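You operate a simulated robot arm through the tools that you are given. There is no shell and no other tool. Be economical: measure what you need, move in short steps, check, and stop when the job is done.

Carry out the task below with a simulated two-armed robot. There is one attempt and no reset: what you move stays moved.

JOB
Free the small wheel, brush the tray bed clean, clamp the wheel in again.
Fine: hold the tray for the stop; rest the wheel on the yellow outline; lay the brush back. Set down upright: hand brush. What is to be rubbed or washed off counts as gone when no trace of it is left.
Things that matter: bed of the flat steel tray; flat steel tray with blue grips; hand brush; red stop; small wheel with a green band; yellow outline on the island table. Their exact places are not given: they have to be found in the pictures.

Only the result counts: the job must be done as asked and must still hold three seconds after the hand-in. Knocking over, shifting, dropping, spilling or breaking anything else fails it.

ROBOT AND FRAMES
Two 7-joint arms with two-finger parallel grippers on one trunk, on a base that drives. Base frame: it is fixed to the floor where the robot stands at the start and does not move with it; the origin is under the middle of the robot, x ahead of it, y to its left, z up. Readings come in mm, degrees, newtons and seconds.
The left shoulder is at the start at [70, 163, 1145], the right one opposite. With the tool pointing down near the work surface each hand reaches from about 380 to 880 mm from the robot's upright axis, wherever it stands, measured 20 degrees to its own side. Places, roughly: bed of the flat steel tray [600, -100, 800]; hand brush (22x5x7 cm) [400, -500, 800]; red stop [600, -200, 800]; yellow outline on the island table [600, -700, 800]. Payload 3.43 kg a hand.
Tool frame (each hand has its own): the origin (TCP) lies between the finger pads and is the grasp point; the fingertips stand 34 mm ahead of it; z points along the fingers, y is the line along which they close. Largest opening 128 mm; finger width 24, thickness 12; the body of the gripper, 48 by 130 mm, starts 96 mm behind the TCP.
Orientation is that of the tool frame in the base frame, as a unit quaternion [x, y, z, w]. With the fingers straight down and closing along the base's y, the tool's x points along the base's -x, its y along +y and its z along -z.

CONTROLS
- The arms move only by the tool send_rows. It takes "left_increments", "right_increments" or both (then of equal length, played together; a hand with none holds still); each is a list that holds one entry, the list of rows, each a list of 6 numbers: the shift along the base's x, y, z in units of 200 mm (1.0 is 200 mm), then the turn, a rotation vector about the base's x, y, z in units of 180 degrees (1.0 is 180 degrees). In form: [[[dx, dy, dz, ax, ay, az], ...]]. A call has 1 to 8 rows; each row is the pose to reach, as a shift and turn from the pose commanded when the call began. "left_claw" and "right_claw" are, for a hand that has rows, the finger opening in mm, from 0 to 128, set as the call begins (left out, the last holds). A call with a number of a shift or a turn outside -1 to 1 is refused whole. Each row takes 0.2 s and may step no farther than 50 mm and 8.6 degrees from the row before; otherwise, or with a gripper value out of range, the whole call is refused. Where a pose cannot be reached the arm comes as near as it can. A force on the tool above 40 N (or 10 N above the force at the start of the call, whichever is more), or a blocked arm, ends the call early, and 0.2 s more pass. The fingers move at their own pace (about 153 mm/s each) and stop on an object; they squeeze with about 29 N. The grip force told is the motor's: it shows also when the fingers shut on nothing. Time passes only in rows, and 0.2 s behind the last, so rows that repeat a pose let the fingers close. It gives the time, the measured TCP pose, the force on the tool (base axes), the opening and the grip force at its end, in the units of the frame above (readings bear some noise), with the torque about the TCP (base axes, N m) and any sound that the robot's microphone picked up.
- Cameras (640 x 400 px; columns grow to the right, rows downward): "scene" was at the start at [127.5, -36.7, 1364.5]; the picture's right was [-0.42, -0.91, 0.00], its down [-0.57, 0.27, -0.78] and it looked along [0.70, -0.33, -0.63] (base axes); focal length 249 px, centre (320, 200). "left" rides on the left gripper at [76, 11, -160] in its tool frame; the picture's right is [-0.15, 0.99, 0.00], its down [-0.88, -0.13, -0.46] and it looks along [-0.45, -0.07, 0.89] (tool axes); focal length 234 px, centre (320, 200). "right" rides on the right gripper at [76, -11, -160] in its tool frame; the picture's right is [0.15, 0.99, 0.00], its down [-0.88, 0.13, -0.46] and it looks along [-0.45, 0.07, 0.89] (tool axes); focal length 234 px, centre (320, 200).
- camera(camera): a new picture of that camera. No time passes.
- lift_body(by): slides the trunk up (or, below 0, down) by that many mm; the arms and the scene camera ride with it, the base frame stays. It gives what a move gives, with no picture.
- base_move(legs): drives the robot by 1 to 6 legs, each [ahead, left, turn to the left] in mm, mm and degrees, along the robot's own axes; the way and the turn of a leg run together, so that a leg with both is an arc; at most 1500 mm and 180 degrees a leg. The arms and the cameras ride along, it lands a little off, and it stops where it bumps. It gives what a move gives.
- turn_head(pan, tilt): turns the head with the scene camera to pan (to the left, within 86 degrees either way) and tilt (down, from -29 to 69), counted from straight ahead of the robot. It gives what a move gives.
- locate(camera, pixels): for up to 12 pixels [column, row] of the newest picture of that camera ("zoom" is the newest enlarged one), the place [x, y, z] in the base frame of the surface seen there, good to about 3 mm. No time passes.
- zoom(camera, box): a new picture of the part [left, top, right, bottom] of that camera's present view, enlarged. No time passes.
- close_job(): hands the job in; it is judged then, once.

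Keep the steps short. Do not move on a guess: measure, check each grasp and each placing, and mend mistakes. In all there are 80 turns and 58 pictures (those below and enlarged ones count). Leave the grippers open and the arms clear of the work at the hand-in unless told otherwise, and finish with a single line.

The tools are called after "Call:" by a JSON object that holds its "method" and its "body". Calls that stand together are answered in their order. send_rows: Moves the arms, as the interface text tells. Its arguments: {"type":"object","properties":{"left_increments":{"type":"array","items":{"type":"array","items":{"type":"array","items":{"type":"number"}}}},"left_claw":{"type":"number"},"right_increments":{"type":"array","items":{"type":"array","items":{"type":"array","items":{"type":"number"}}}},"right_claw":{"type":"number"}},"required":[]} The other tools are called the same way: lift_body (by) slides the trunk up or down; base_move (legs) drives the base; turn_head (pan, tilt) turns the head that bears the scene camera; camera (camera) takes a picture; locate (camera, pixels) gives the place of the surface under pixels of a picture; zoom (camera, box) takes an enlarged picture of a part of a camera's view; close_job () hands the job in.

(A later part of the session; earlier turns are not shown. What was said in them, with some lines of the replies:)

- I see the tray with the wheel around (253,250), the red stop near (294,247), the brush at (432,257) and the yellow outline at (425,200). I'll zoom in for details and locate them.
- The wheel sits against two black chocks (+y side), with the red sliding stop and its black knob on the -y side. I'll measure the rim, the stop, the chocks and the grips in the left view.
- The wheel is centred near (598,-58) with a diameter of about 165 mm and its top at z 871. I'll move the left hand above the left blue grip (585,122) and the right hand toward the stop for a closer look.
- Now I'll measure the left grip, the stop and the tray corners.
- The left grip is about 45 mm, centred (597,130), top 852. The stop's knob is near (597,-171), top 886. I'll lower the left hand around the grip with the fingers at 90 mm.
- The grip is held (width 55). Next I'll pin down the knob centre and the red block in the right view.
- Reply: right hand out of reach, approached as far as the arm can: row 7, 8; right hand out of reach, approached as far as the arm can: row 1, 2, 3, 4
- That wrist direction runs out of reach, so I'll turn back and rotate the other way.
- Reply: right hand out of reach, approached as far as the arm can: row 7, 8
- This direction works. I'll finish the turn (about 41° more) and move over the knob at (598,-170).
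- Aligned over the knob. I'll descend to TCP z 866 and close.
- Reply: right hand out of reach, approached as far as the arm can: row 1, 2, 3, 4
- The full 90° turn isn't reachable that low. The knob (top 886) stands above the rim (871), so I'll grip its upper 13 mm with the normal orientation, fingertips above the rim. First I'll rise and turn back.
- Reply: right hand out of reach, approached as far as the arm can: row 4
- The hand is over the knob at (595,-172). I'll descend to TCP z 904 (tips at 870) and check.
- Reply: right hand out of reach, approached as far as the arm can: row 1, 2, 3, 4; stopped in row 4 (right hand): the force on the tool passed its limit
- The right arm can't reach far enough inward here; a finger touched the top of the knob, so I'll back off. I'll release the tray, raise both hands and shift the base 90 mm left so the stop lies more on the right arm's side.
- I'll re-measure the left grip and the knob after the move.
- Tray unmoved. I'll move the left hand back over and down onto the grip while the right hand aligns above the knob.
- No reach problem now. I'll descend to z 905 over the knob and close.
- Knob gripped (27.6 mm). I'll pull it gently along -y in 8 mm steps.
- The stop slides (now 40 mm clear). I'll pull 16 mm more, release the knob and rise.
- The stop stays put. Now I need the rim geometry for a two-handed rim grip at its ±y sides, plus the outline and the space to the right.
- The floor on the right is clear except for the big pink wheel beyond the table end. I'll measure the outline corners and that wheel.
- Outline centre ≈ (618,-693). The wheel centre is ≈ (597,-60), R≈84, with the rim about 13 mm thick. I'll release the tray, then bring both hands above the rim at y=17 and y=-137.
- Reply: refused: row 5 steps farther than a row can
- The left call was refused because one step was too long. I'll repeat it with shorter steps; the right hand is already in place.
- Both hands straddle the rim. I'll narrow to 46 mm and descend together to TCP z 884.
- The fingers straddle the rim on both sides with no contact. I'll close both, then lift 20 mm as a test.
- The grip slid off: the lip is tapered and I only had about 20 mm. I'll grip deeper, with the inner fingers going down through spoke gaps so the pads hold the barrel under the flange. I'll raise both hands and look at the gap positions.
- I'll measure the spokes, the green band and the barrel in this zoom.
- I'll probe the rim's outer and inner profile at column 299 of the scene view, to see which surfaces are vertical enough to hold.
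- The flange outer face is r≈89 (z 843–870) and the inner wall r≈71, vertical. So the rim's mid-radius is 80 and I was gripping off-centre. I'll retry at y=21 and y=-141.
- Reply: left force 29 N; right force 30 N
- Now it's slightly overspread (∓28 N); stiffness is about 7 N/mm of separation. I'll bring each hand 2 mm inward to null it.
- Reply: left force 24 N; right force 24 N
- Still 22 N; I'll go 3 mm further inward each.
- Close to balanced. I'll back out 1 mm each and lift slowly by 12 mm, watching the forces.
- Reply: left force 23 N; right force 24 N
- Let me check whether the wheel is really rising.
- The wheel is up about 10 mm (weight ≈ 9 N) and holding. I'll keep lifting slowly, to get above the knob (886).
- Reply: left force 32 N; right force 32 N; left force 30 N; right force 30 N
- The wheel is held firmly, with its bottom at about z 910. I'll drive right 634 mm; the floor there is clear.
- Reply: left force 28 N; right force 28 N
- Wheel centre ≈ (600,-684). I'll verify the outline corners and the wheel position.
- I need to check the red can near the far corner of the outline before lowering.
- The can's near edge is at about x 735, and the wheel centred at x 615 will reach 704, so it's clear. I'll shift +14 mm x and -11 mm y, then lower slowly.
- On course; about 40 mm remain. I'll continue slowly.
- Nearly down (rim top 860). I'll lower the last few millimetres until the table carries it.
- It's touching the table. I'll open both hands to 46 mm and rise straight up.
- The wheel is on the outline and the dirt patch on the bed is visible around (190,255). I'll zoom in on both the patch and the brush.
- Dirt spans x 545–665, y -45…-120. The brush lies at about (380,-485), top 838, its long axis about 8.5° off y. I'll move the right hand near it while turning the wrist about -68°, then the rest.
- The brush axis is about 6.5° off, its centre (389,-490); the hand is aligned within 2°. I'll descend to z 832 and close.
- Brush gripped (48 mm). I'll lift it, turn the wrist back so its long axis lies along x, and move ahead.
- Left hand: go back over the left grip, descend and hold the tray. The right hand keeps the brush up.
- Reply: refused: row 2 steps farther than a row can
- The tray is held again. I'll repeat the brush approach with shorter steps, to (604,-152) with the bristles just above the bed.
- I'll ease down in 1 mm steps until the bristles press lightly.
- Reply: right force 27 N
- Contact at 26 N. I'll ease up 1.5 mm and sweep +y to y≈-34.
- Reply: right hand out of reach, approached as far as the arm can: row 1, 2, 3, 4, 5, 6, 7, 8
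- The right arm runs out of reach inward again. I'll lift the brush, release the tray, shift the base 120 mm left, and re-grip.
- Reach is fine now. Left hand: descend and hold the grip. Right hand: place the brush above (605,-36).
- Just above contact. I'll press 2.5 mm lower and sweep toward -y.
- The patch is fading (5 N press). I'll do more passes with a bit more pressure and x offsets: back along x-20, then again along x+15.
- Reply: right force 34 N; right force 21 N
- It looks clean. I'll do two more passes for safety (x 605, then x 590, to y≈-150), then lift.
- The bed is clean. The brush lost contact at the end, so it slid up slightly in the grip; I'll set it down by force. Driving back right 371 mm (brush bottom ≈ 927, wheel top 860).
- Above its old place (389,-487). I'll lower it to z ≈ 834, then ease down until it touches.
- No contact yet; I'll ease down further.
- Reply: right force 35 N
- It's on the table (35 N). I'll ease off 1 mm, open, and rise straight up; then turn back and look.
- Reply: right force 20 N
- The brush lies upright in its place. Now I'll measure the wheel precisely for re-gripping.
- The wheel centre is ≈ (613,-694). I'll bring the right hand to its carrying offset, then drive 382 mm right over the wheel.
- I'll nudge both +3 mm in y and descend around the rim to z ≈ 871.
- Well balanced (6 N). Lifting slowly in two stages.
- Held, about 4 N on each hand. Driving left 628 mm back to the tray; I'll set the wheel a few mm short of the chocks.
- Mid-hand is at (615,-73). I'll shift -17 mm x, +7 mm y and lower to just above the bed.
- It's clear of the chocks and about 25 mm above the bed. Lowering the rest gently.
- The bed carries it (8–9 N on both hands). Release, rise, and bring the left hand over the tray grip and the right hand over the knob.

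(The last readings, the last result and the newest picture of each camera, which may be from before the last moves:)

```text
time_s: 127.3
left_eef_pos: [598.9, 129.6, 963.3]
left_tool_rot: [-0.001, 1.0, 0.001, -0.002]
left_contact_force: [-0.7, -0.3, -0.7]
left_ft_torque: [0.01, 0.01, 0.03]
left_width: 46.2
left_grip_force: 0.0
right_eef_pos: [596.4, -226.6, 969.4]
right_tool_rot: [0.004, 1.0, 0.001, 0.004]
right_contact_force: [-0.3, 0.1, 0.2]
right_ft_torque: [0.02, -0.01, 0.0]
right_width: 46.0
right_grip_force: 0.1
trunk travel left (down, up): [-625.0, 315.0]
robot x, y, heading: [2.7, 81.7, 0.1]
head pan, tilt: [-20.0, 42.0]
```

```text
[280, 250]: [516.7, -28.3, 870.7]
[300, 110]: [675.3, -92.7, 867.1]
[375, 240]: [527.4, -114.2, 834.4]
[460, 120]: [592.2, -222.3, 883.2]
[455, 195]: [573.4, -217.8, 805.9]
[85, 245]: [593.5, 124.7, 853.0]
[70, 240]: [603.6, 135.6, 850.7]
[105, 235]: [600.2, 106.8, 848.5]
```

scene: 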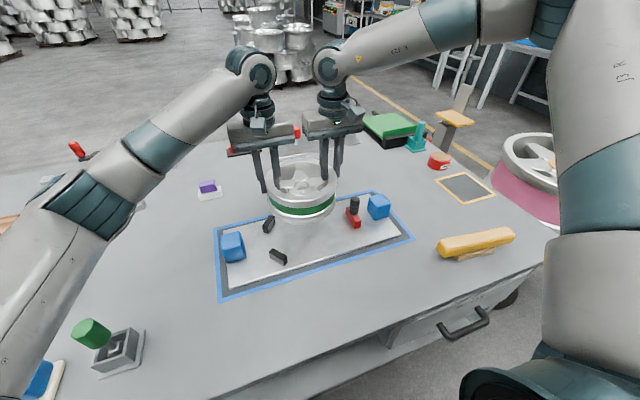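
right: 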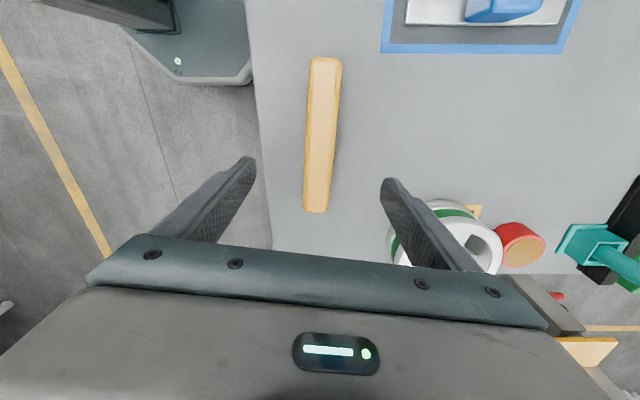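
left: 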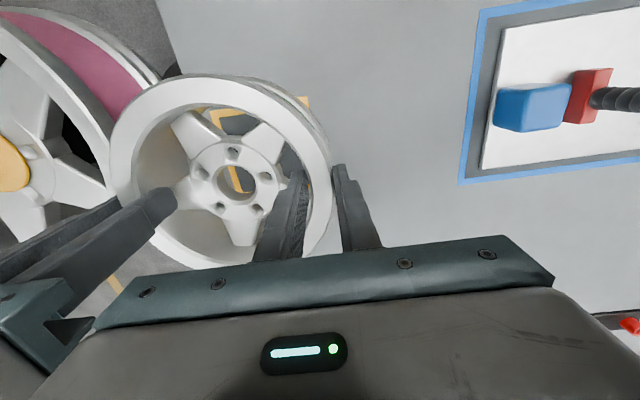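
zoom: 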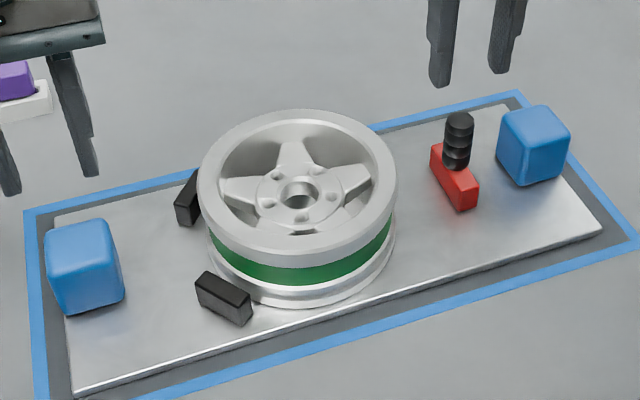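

The wheel sits flat next to the chocks. Left hand: descend onto the grip and hold. Right hand: descend to the knob (z 905) and close.

Call:
{"method": "send_rows", "body": {"left_increments": [[[0, 0, -0.03, 0, 0, 0], [0, 0.005, -0.2, 0, 0, 0], [0, 0.005, -0.4, 0, 0, 0], [0, 0.005, -0.6, 0, 0, 0], [0, 0.005, -0.635, 0, 0, 0], [0, 0.005, -0.635, 0, 0, 0]]], "left_claw": 90, "right_increments": [[[0, 0, -0.1, 0, 0, 0], [0, 0, -0.2, 0, 0, 0], [0, 0, -0.32, 0, 0, 0], [0, 0, -0.32, 0, 0, 0], [0, 0, -0.32, 0, 0, 0], [0, 0, -0.32, 0, 0, 0]]], "right_claw": 50}}

Call:
{"method": "send_rows", "body": {"left_increments": [[[0, 0, 0, 0, 0, 0], [0, 0, 0, 0, 0, 0]]], "left_claw": 0}}

Call:
{"method": "send_rows", "body": {"right_increments": [[[0, 0, 0, 0, 0, 0], [0, 0, 0, 0, 0, 0]]], "right_claw": 0}}

```text
time_s: 128.7
left_eef_pos: [597.6, 130.2, 838.1]
left_tool_rot: [0.001, 1.0, 0.002, -0.001]
left_contact_force: [-0.3, 0.4, 0.3]
left_ft_torque: [-0.01, 0.02, -0.02]
left_width: 90.2
left_grip_force: 0.1
right_eef_pos: [596.6, -227.2, 906.6]
right_tool_rot: [0.004, 1.0, 0.001, 0.004]
right_contact_force: [1.2, 0.2, -0.3]
right_ft_torque: [-0.03, -0.02, 0.01]
right_width: 50.0
right_grip_force: 0.0
trunk travel left (down, up): [-625.0, 315.0]
robot x, y, heading: [1.0, 85.2, 0.0]
head pan, tilt: [-20.0, 42.0]
```

```text
time_s: 129.3
left_eef_pos: [598.7, 130.5, 837.2]
left_tool_rot: [-0.001, 1.0, 0.002, -0.002]
left_contact_force: [-0.2, 2.2, 0.0]
left_ft_torque: [-0.81, -0.07, 0.28]
left_width: 54.7
left_grip_force: 28.8
right_eef_pos: [596.8, -225.7, 906.9]
right_tool_rot: [0.003, 1.0, 0.0, 0.003]
right_contact_force: [0.3, 0.3, 0.2]
right_ft_torque: [0.0, -0.01, -0.01]
right_width: 49.9
right_grip_force: 0.1
trunk travel left (down, up): [-625.0, 315.0]
robot x, y, heading: [-1.1, 87.7, -0.2]
head pan, tilt: [-20.0, 42.0]
```

```text
time_s: 129.9
left_eef_pos: [598.3, 130.5, 835.6]
left_tool_rot: [0.0, 1.0, 0.002, -0.002]
left_contact_force: [0.9, 0.4, 1.3]
left_ft_torque: [-0.9, -0.04, 0.56]
left_width: 54.9
left_grip_force: 29.2
right_eef_pos: [597.4, -226.5, 906.7]
right_tool_rot: [0.004, 1.0, 0.001, 0.004]
right_contact_force: [-0.5, 3.5, 0.7]
right_ft_torque: [0.12, -0.07, 0.0]
right_width: 27.6
right_grip_force: 28.8
trunk travel left (down, up): [-625.0, 315.0]
robot x, y, heading: [5.3, 83.2, -0.0]
head pan, tilt: [-20.0, 42.0]
```

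Knob held. I'll push it +y by 44 mm, then proceed in fine steps.

Call:
{"method": "send_rows", "body": {"right_increments": [[[0, 0.03, 0.005, 0, 0, 0], [0, 0.07, 0.01, 0, 0, 0], [0, 0.11, 0.01, 0, 0, 0], [0, 0.15, 0.01, 0, 0, 0], [0, 0.19, 0.01, 0, 0, 0], [0, 0.22, 0.01, 0, 0, 0]]]}}

Call:
{"method": "send_rows", "body": {"right_increments": [[[0, 0.01, 0, 0, 0, 0], [0, 0.02, 0, 0, 0, 0], [0, 0.03, 0, 0, 0, 0], [0, 0.04, 0, 0, 0, 0], [0, 0.05, 0, 0, 0, 0]]]}}

```text
time_s: 131.3
left_eef_pos: [598.0, 130.5, 837.3]
left_tool_rot: [-0.001, 1.0, 0.001, -0.002]
left_contact_force: [0.2, 16.1, 5.6]
left_ft_torque: [-1.11, 0.74, 0.13]
left_width: 54.7
left_grip_force: 28.9
right_eef_pos: [596.4, -184.5, 906.4]
right_tool_rot: [0.004, 1.0, 0.001, 0.003]
right_contact_force: [-1.5, -14.0, -6.0]
right_ft_torque: [-0.42, 0.28, -0.07]
right_width: 27.5
right_grip_force: 28.6
trunk travel left (down, up): [-625.0, 315.0]
robot x, y, heading: [2.2, 85.9, 0.2]
head pan, tilt: [-20.0, 42.0]
```

```text
time_s: 132.5
left_eef_pos: [598.4, 130.9, 837.2]
left_tool_rot: [-0.001, 1.0, 0.003, -0.001]
left_contact_force: [3.4, 16.5, 7.0]
left_ft_torque: [-0.62, -0.55, 0.39]
left_width: 54.9
left_grip_force: 29.0
right_eef_pos: [596.1, -174.6, 907.1]
right_tool_rot: [0.004, 1.0, 0.0, 0.004]
right_contact_force: [-0.3, -14.0, -4.6]
right_ft_torque: [-0.37, 0.35, -0.06]
right_width: 27.5
right_grip_force: 28.8
trunk travel left (down, up): [-625.0, 315.0]
robot x, y, heading: [-0.8, 83.8, 0.0]
head pan, tilt: [-20.0, 42.0]
```

Only slide friction (14 N) so far. Continuing in 1 mm steps until the force rises.

Call:
{"method": "send_rows", "body": {"right_increments": [[[0, 0.006, 0, 0, 0, 0], [0, 0.012, 0, 0, 0, 0], [0, 0.018, 0, 0, 0, 0], [0, 0.024, 0, 0, 0, 0], [0, 0.03, 0, 0, 0, 0]]]}}

Call:
{"method": "zoom", "body": {"camera": "scene", "box": [240, 170, 370, 270]}}

```text
time_s: 133.7
left_eef_pos: [598.8, 130.7, 836.8]
left_tool_rot: [0.0, 1.0, 0.002, -0.002]
left_contact_force: [4.0, 17.4, 9.1]
left_ft_torque: [-1.11, -0.57, 0.38]
left_width: 55.0
left_grip_force: 29.0
right_eef_pos: [597.7, -168.9, 908.3]
right_tool_rot: [0.003, 1.0, 0.001, 0.003]
right_contact_force: [-2.4, -14.8, -6.6]
right_ft_torque: [-0.5, 0.0, -0.01]
right_width: 27.4
right_grip_force: 29.1
trunk travel left (down, up): [-625.0, 315.0]
robot x, y, heading: [4.3, 83.0, -0.2]
head pan, tilt: [-20.0, 42.0]
```

```text
4.00 times, centred on (305, 220) of scene
```

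zoom: 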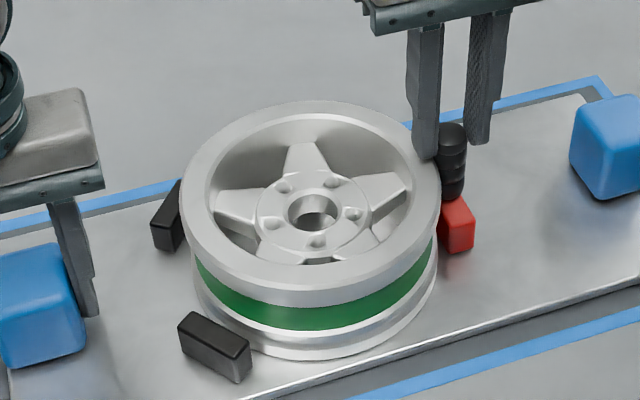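

Near the original place. A few more fine steps until the force rises clearly.

Call:
{"method": "send_rows", "body": {"right_increments": [[[0, 0.006, 0, 0, 0, 0], [0, 0.012, 0, 0, 0, 0], [0, 0.018, 0, 0, 0, 0], [0, 0.018, 0, 0, 0, 0]]]}}

Call:
{"method": "locate", "body": {"camera": "zoom", "pixels": [[460, 215], [450, 130], [310, 290], [310, 105], [240, 350], [185, 200], [210, 340]]}}

```text
time_s: 134.7
left_eef_pos: [597.6, 129.9, 836.9]
left_tool_rot: [0.0, 1.0, 0.003, -0.002]
left_contact_force: [5.3, 16.8, 10.8]
left_ft_torque: [-0.74, -0.21, 0.3]
left_width: 55.0
left_grip_force: 29.1
right_eef_pos: [597.4, -165.7, 907.1]
right_tool_rot: [0.004, 1.0, 0.001, 0.004]
right_contact_force: [-1.3, -15.7, -5.4]
right_ft_torque: [-0.5, 0.04, -0.07]
right_width: 27.5
right_grip_force: 29.4
trunk travel left (down, up): [-625.0, 315.0]
robot x, y, heading: [1.6, 82.8, -0.2]
head pan, tilt: [-20.0, 42.0]
```

```text
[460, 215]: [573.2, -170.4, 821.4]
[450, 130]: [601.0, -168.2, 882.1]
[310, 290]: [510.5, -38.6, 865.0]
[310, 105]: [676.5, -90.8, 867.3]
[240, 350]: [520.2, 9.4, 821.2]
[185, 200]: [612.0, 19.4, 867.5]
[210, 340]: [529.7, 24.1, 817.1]
```

Call:
{"method": "send_rows", "body": {"right_increments": [[[0, 0.006, 0, 0, 0, 0], [0, 0.012, 0, 0, 0, 0], [0, 0.018, 0, 0, 0, 0], [0, 0.024, 0, 0, 0, 0]]]}}

Call:
{"method": "zoom", "body": {"camera": "scene", "box": [240, 170, 370, 270]}}

Call:
{"method": "locate", "body": {"camera": "zoom", "pixels": [[460, 215], [450, 130], [310, 290], [310, 105], [240, 350], [185, 200], [210, 340]]}}

```text
time_s: 135.7
left_eef_pos: [598.8, 129.6, 837.7]
left_tool_rot: [0.0, 1.0, 0.003, -0.002]
left_contact_force: [2.0, 20.2, 10.7]
left_ft_torque: [-0.87, -0.26, -0.12]
left_width: 55.0
left_grip_force: 29.3
right_eef_pos: [596.5, -160.1, 907.2]
right_tool_rot: [0.004, 1.0, 0.0, 0.004]
right_contact_force: [1.9, -23.3, -4.3]
right_ft_torque: [-0.67, 0.14, -0.11]
right_width: 27.7
right_grip_force: 29.1
trunk travel left (down, up): [-625.0, 315.0]
robot x, y, heading: [2.4, 83.2, -0.3]
head pan, tilt: [-20.0, 42.0]
```

```text
4.00 times, centred on (305, 220) of scene
```

zoom: 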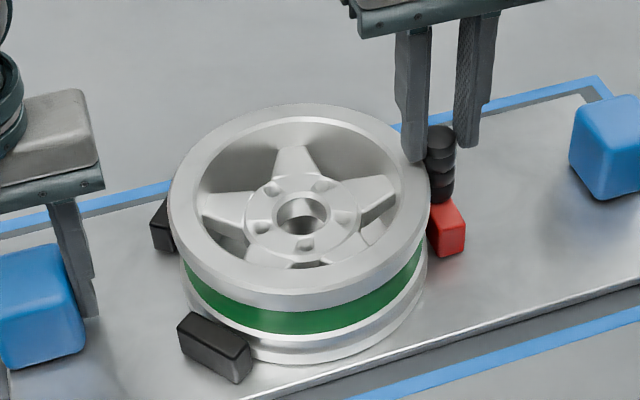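

```text
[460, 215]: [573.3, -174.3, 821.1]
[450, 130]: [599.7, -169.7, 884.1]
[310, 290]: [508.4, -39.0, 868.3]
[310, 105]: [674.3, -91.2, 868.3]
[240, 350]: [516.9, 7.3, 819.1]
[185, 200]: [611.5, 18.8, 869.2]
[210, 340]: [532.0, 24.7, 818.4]
```

Force is rising (23 N). One more small push to confirm it's firm against the chocks.

Call:
{"method": "send_rows", "body": {"right_increments": [[[0, 0.005, 0, 0, 0, 0], [0, 0.01, 0, 0, 0, 0], [0, 0.01, 0, 0, 0, 0]]]}}

```text
time_s: 136.5
left_eef_pos: [599.1, 130.3, 837.4]
left_tool_rot: [-0.001, 1.0, 0.003, -0.002]
left_contact_force: [3.2, 28.6, 9.1]
left_ft_torque: [-0.75, 0.33, -0.01]
left_width: 55.3
left_grip_force: 28.7
right_eef_pos: [596.9, -161.3, 907.9]
right_tool_rot: [0.004, 1.0, -0.001, 0.003]
right_contact_force: [-1.0, -33.9, -0.5]
right_ft_torque: [-0.79, -0.69, -0.12]
right_width: 27.3
right_grip_force: 29.3
trunk travel left (down, up): [-625.0, 315.0]
robot x, y, heading: [0.6, 85.9, -0.1]
head pan, tilt: [-20.0, 42.0]
```

Stiff now (34 N, no further motion): clamped. Release the knob, rise, then release the tray and rise.

Call:
{"method": "send_rows", "body": {"right_increments": [[[0, 0, 0, 0, 0, 0], [0, 0, 0, 0, 0, 0], [0, 0, 0.15, 0, 0, 0], [0, 0, 0.35, 0, 0, 0], [0, -0.15, 0.45, 0, 0, 0], [0, -0.3, 0.45, 0, 0, 0]]], "right_claw": 60}}

Call:
{"method": "send_rows", "body": {"left_increments": [[[0, 0, 0, 0, 0, 0], [0, 0, 0, 0, 0, 0], [0, 0, 0.2, 0, 0, 0], [0, 0, 0.4, 0, 0, 0], [0, 0.1, 0.6, 0, 0, 0], [0, 0.3, 0.7, 0, 0, 0]]], "left_claw": 100}}

Call:
{"method": "zoom", "body": {"camera": "scene", "box": [210, 160, 410, 300]}}

Call:
{"method": "locate", "body": {"camera": "zoom", "pixels": [[385, 145], [395, 200], [80, 250], [545, 130], [200, 290], [300, 260], [300, 130], [180, 200], [345, 220], [375, 190], [100, 340], [380, 205]]}}

```text
time_s: 137.9
left_eef_pos: [597.1, 131.7, 836.8]
left_tool_rot: [0.0, 1.0, 0.003, -0.002]
left_contact_force: [-3.2, -3.6, -0.6]
left_ft_torque: [-0.54, 0.27, -0.27]
left_width: 55.0
left_grip_force: 29.3
right_eef_pos: [597.8, -219.3, 996.4]
right_tool_rot: [0.003, 1.0, 0.003, 0.003]
right_contact_force: [-0.3, 0.7, -0.6]
right_ft_torque: [0.04, 0.0, -0.01]
right_width: 59.9
right_grip_force: 0.0
trunk travel left (down, up): [-625.0, 315.0]
robot x, y, heading: [-1.5, 84.4, 0.2]
head pan, tilt: [-20.0, 42.0]
```

```text
time_s: 139.3
left_eef_pos: [597.1, 191.6, 976.9]
left_tool_rot: [-0.001, 1.0, 0.001, -0.002]
left_contact_force: [0.4, -0.2, 0.0]
left_ft_torque: [-0.03, -0.02, -0.01]
left_width: 100.0
left_grip_force: 0.0
right_eef_pos: [596.9, -216.8, 997.4]
right_tool_rot: [0.003, 1.0, 0.001, 0.005]
right_contact_force: [1.1, 0.1, 0.6]
right_ft_torque: [0.01, 0.01, -0.02]
right_width: 59.9
right_grip_force: 0.1
trunk travel left (down, up): [-625.0, 315.0]
robot x, y, heading: [3.8, 84.5, 0.3]
head pan, tilt: [-20.0, 42.0]
```

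```text
2.86 times, centred on (310, 230) of scene
```

zoom: 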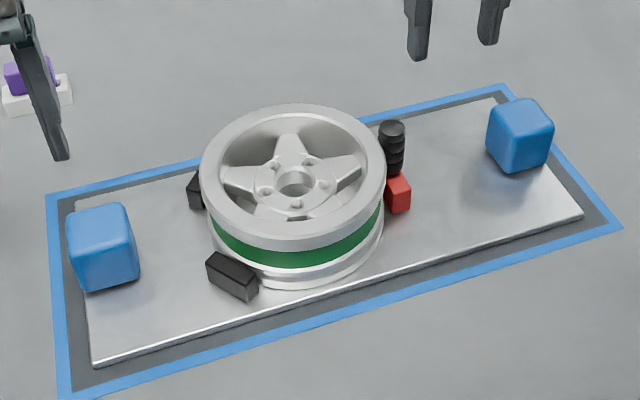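

```text
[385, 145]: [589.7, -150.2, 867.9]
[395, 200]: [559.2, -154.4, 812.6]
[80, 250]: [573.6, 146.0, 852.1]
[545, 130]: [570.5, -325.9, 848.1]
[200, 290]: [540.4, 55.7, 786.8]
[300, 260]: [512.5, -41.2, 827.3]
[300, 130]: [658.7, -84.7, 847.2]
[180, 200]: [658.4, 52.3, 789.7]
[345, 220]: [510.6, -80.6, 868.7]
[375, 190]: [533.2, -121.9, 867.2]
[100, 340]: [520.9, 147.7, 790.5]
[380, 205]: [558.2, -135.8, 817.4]
```

The wheel is clamped between the chocks and the stop, the bed is clean, the brush is back upright, the outline is empty again, and both grippers are open and clear. Handing in.

Call:
{"method": "close_job", "body": {}}

```text
The job is handed in.
```

The job is handed in: the wheel was freed, set on the yellow outline and clamped back in, no dirt shows on the tray bed, and the brush is back upright in its place.
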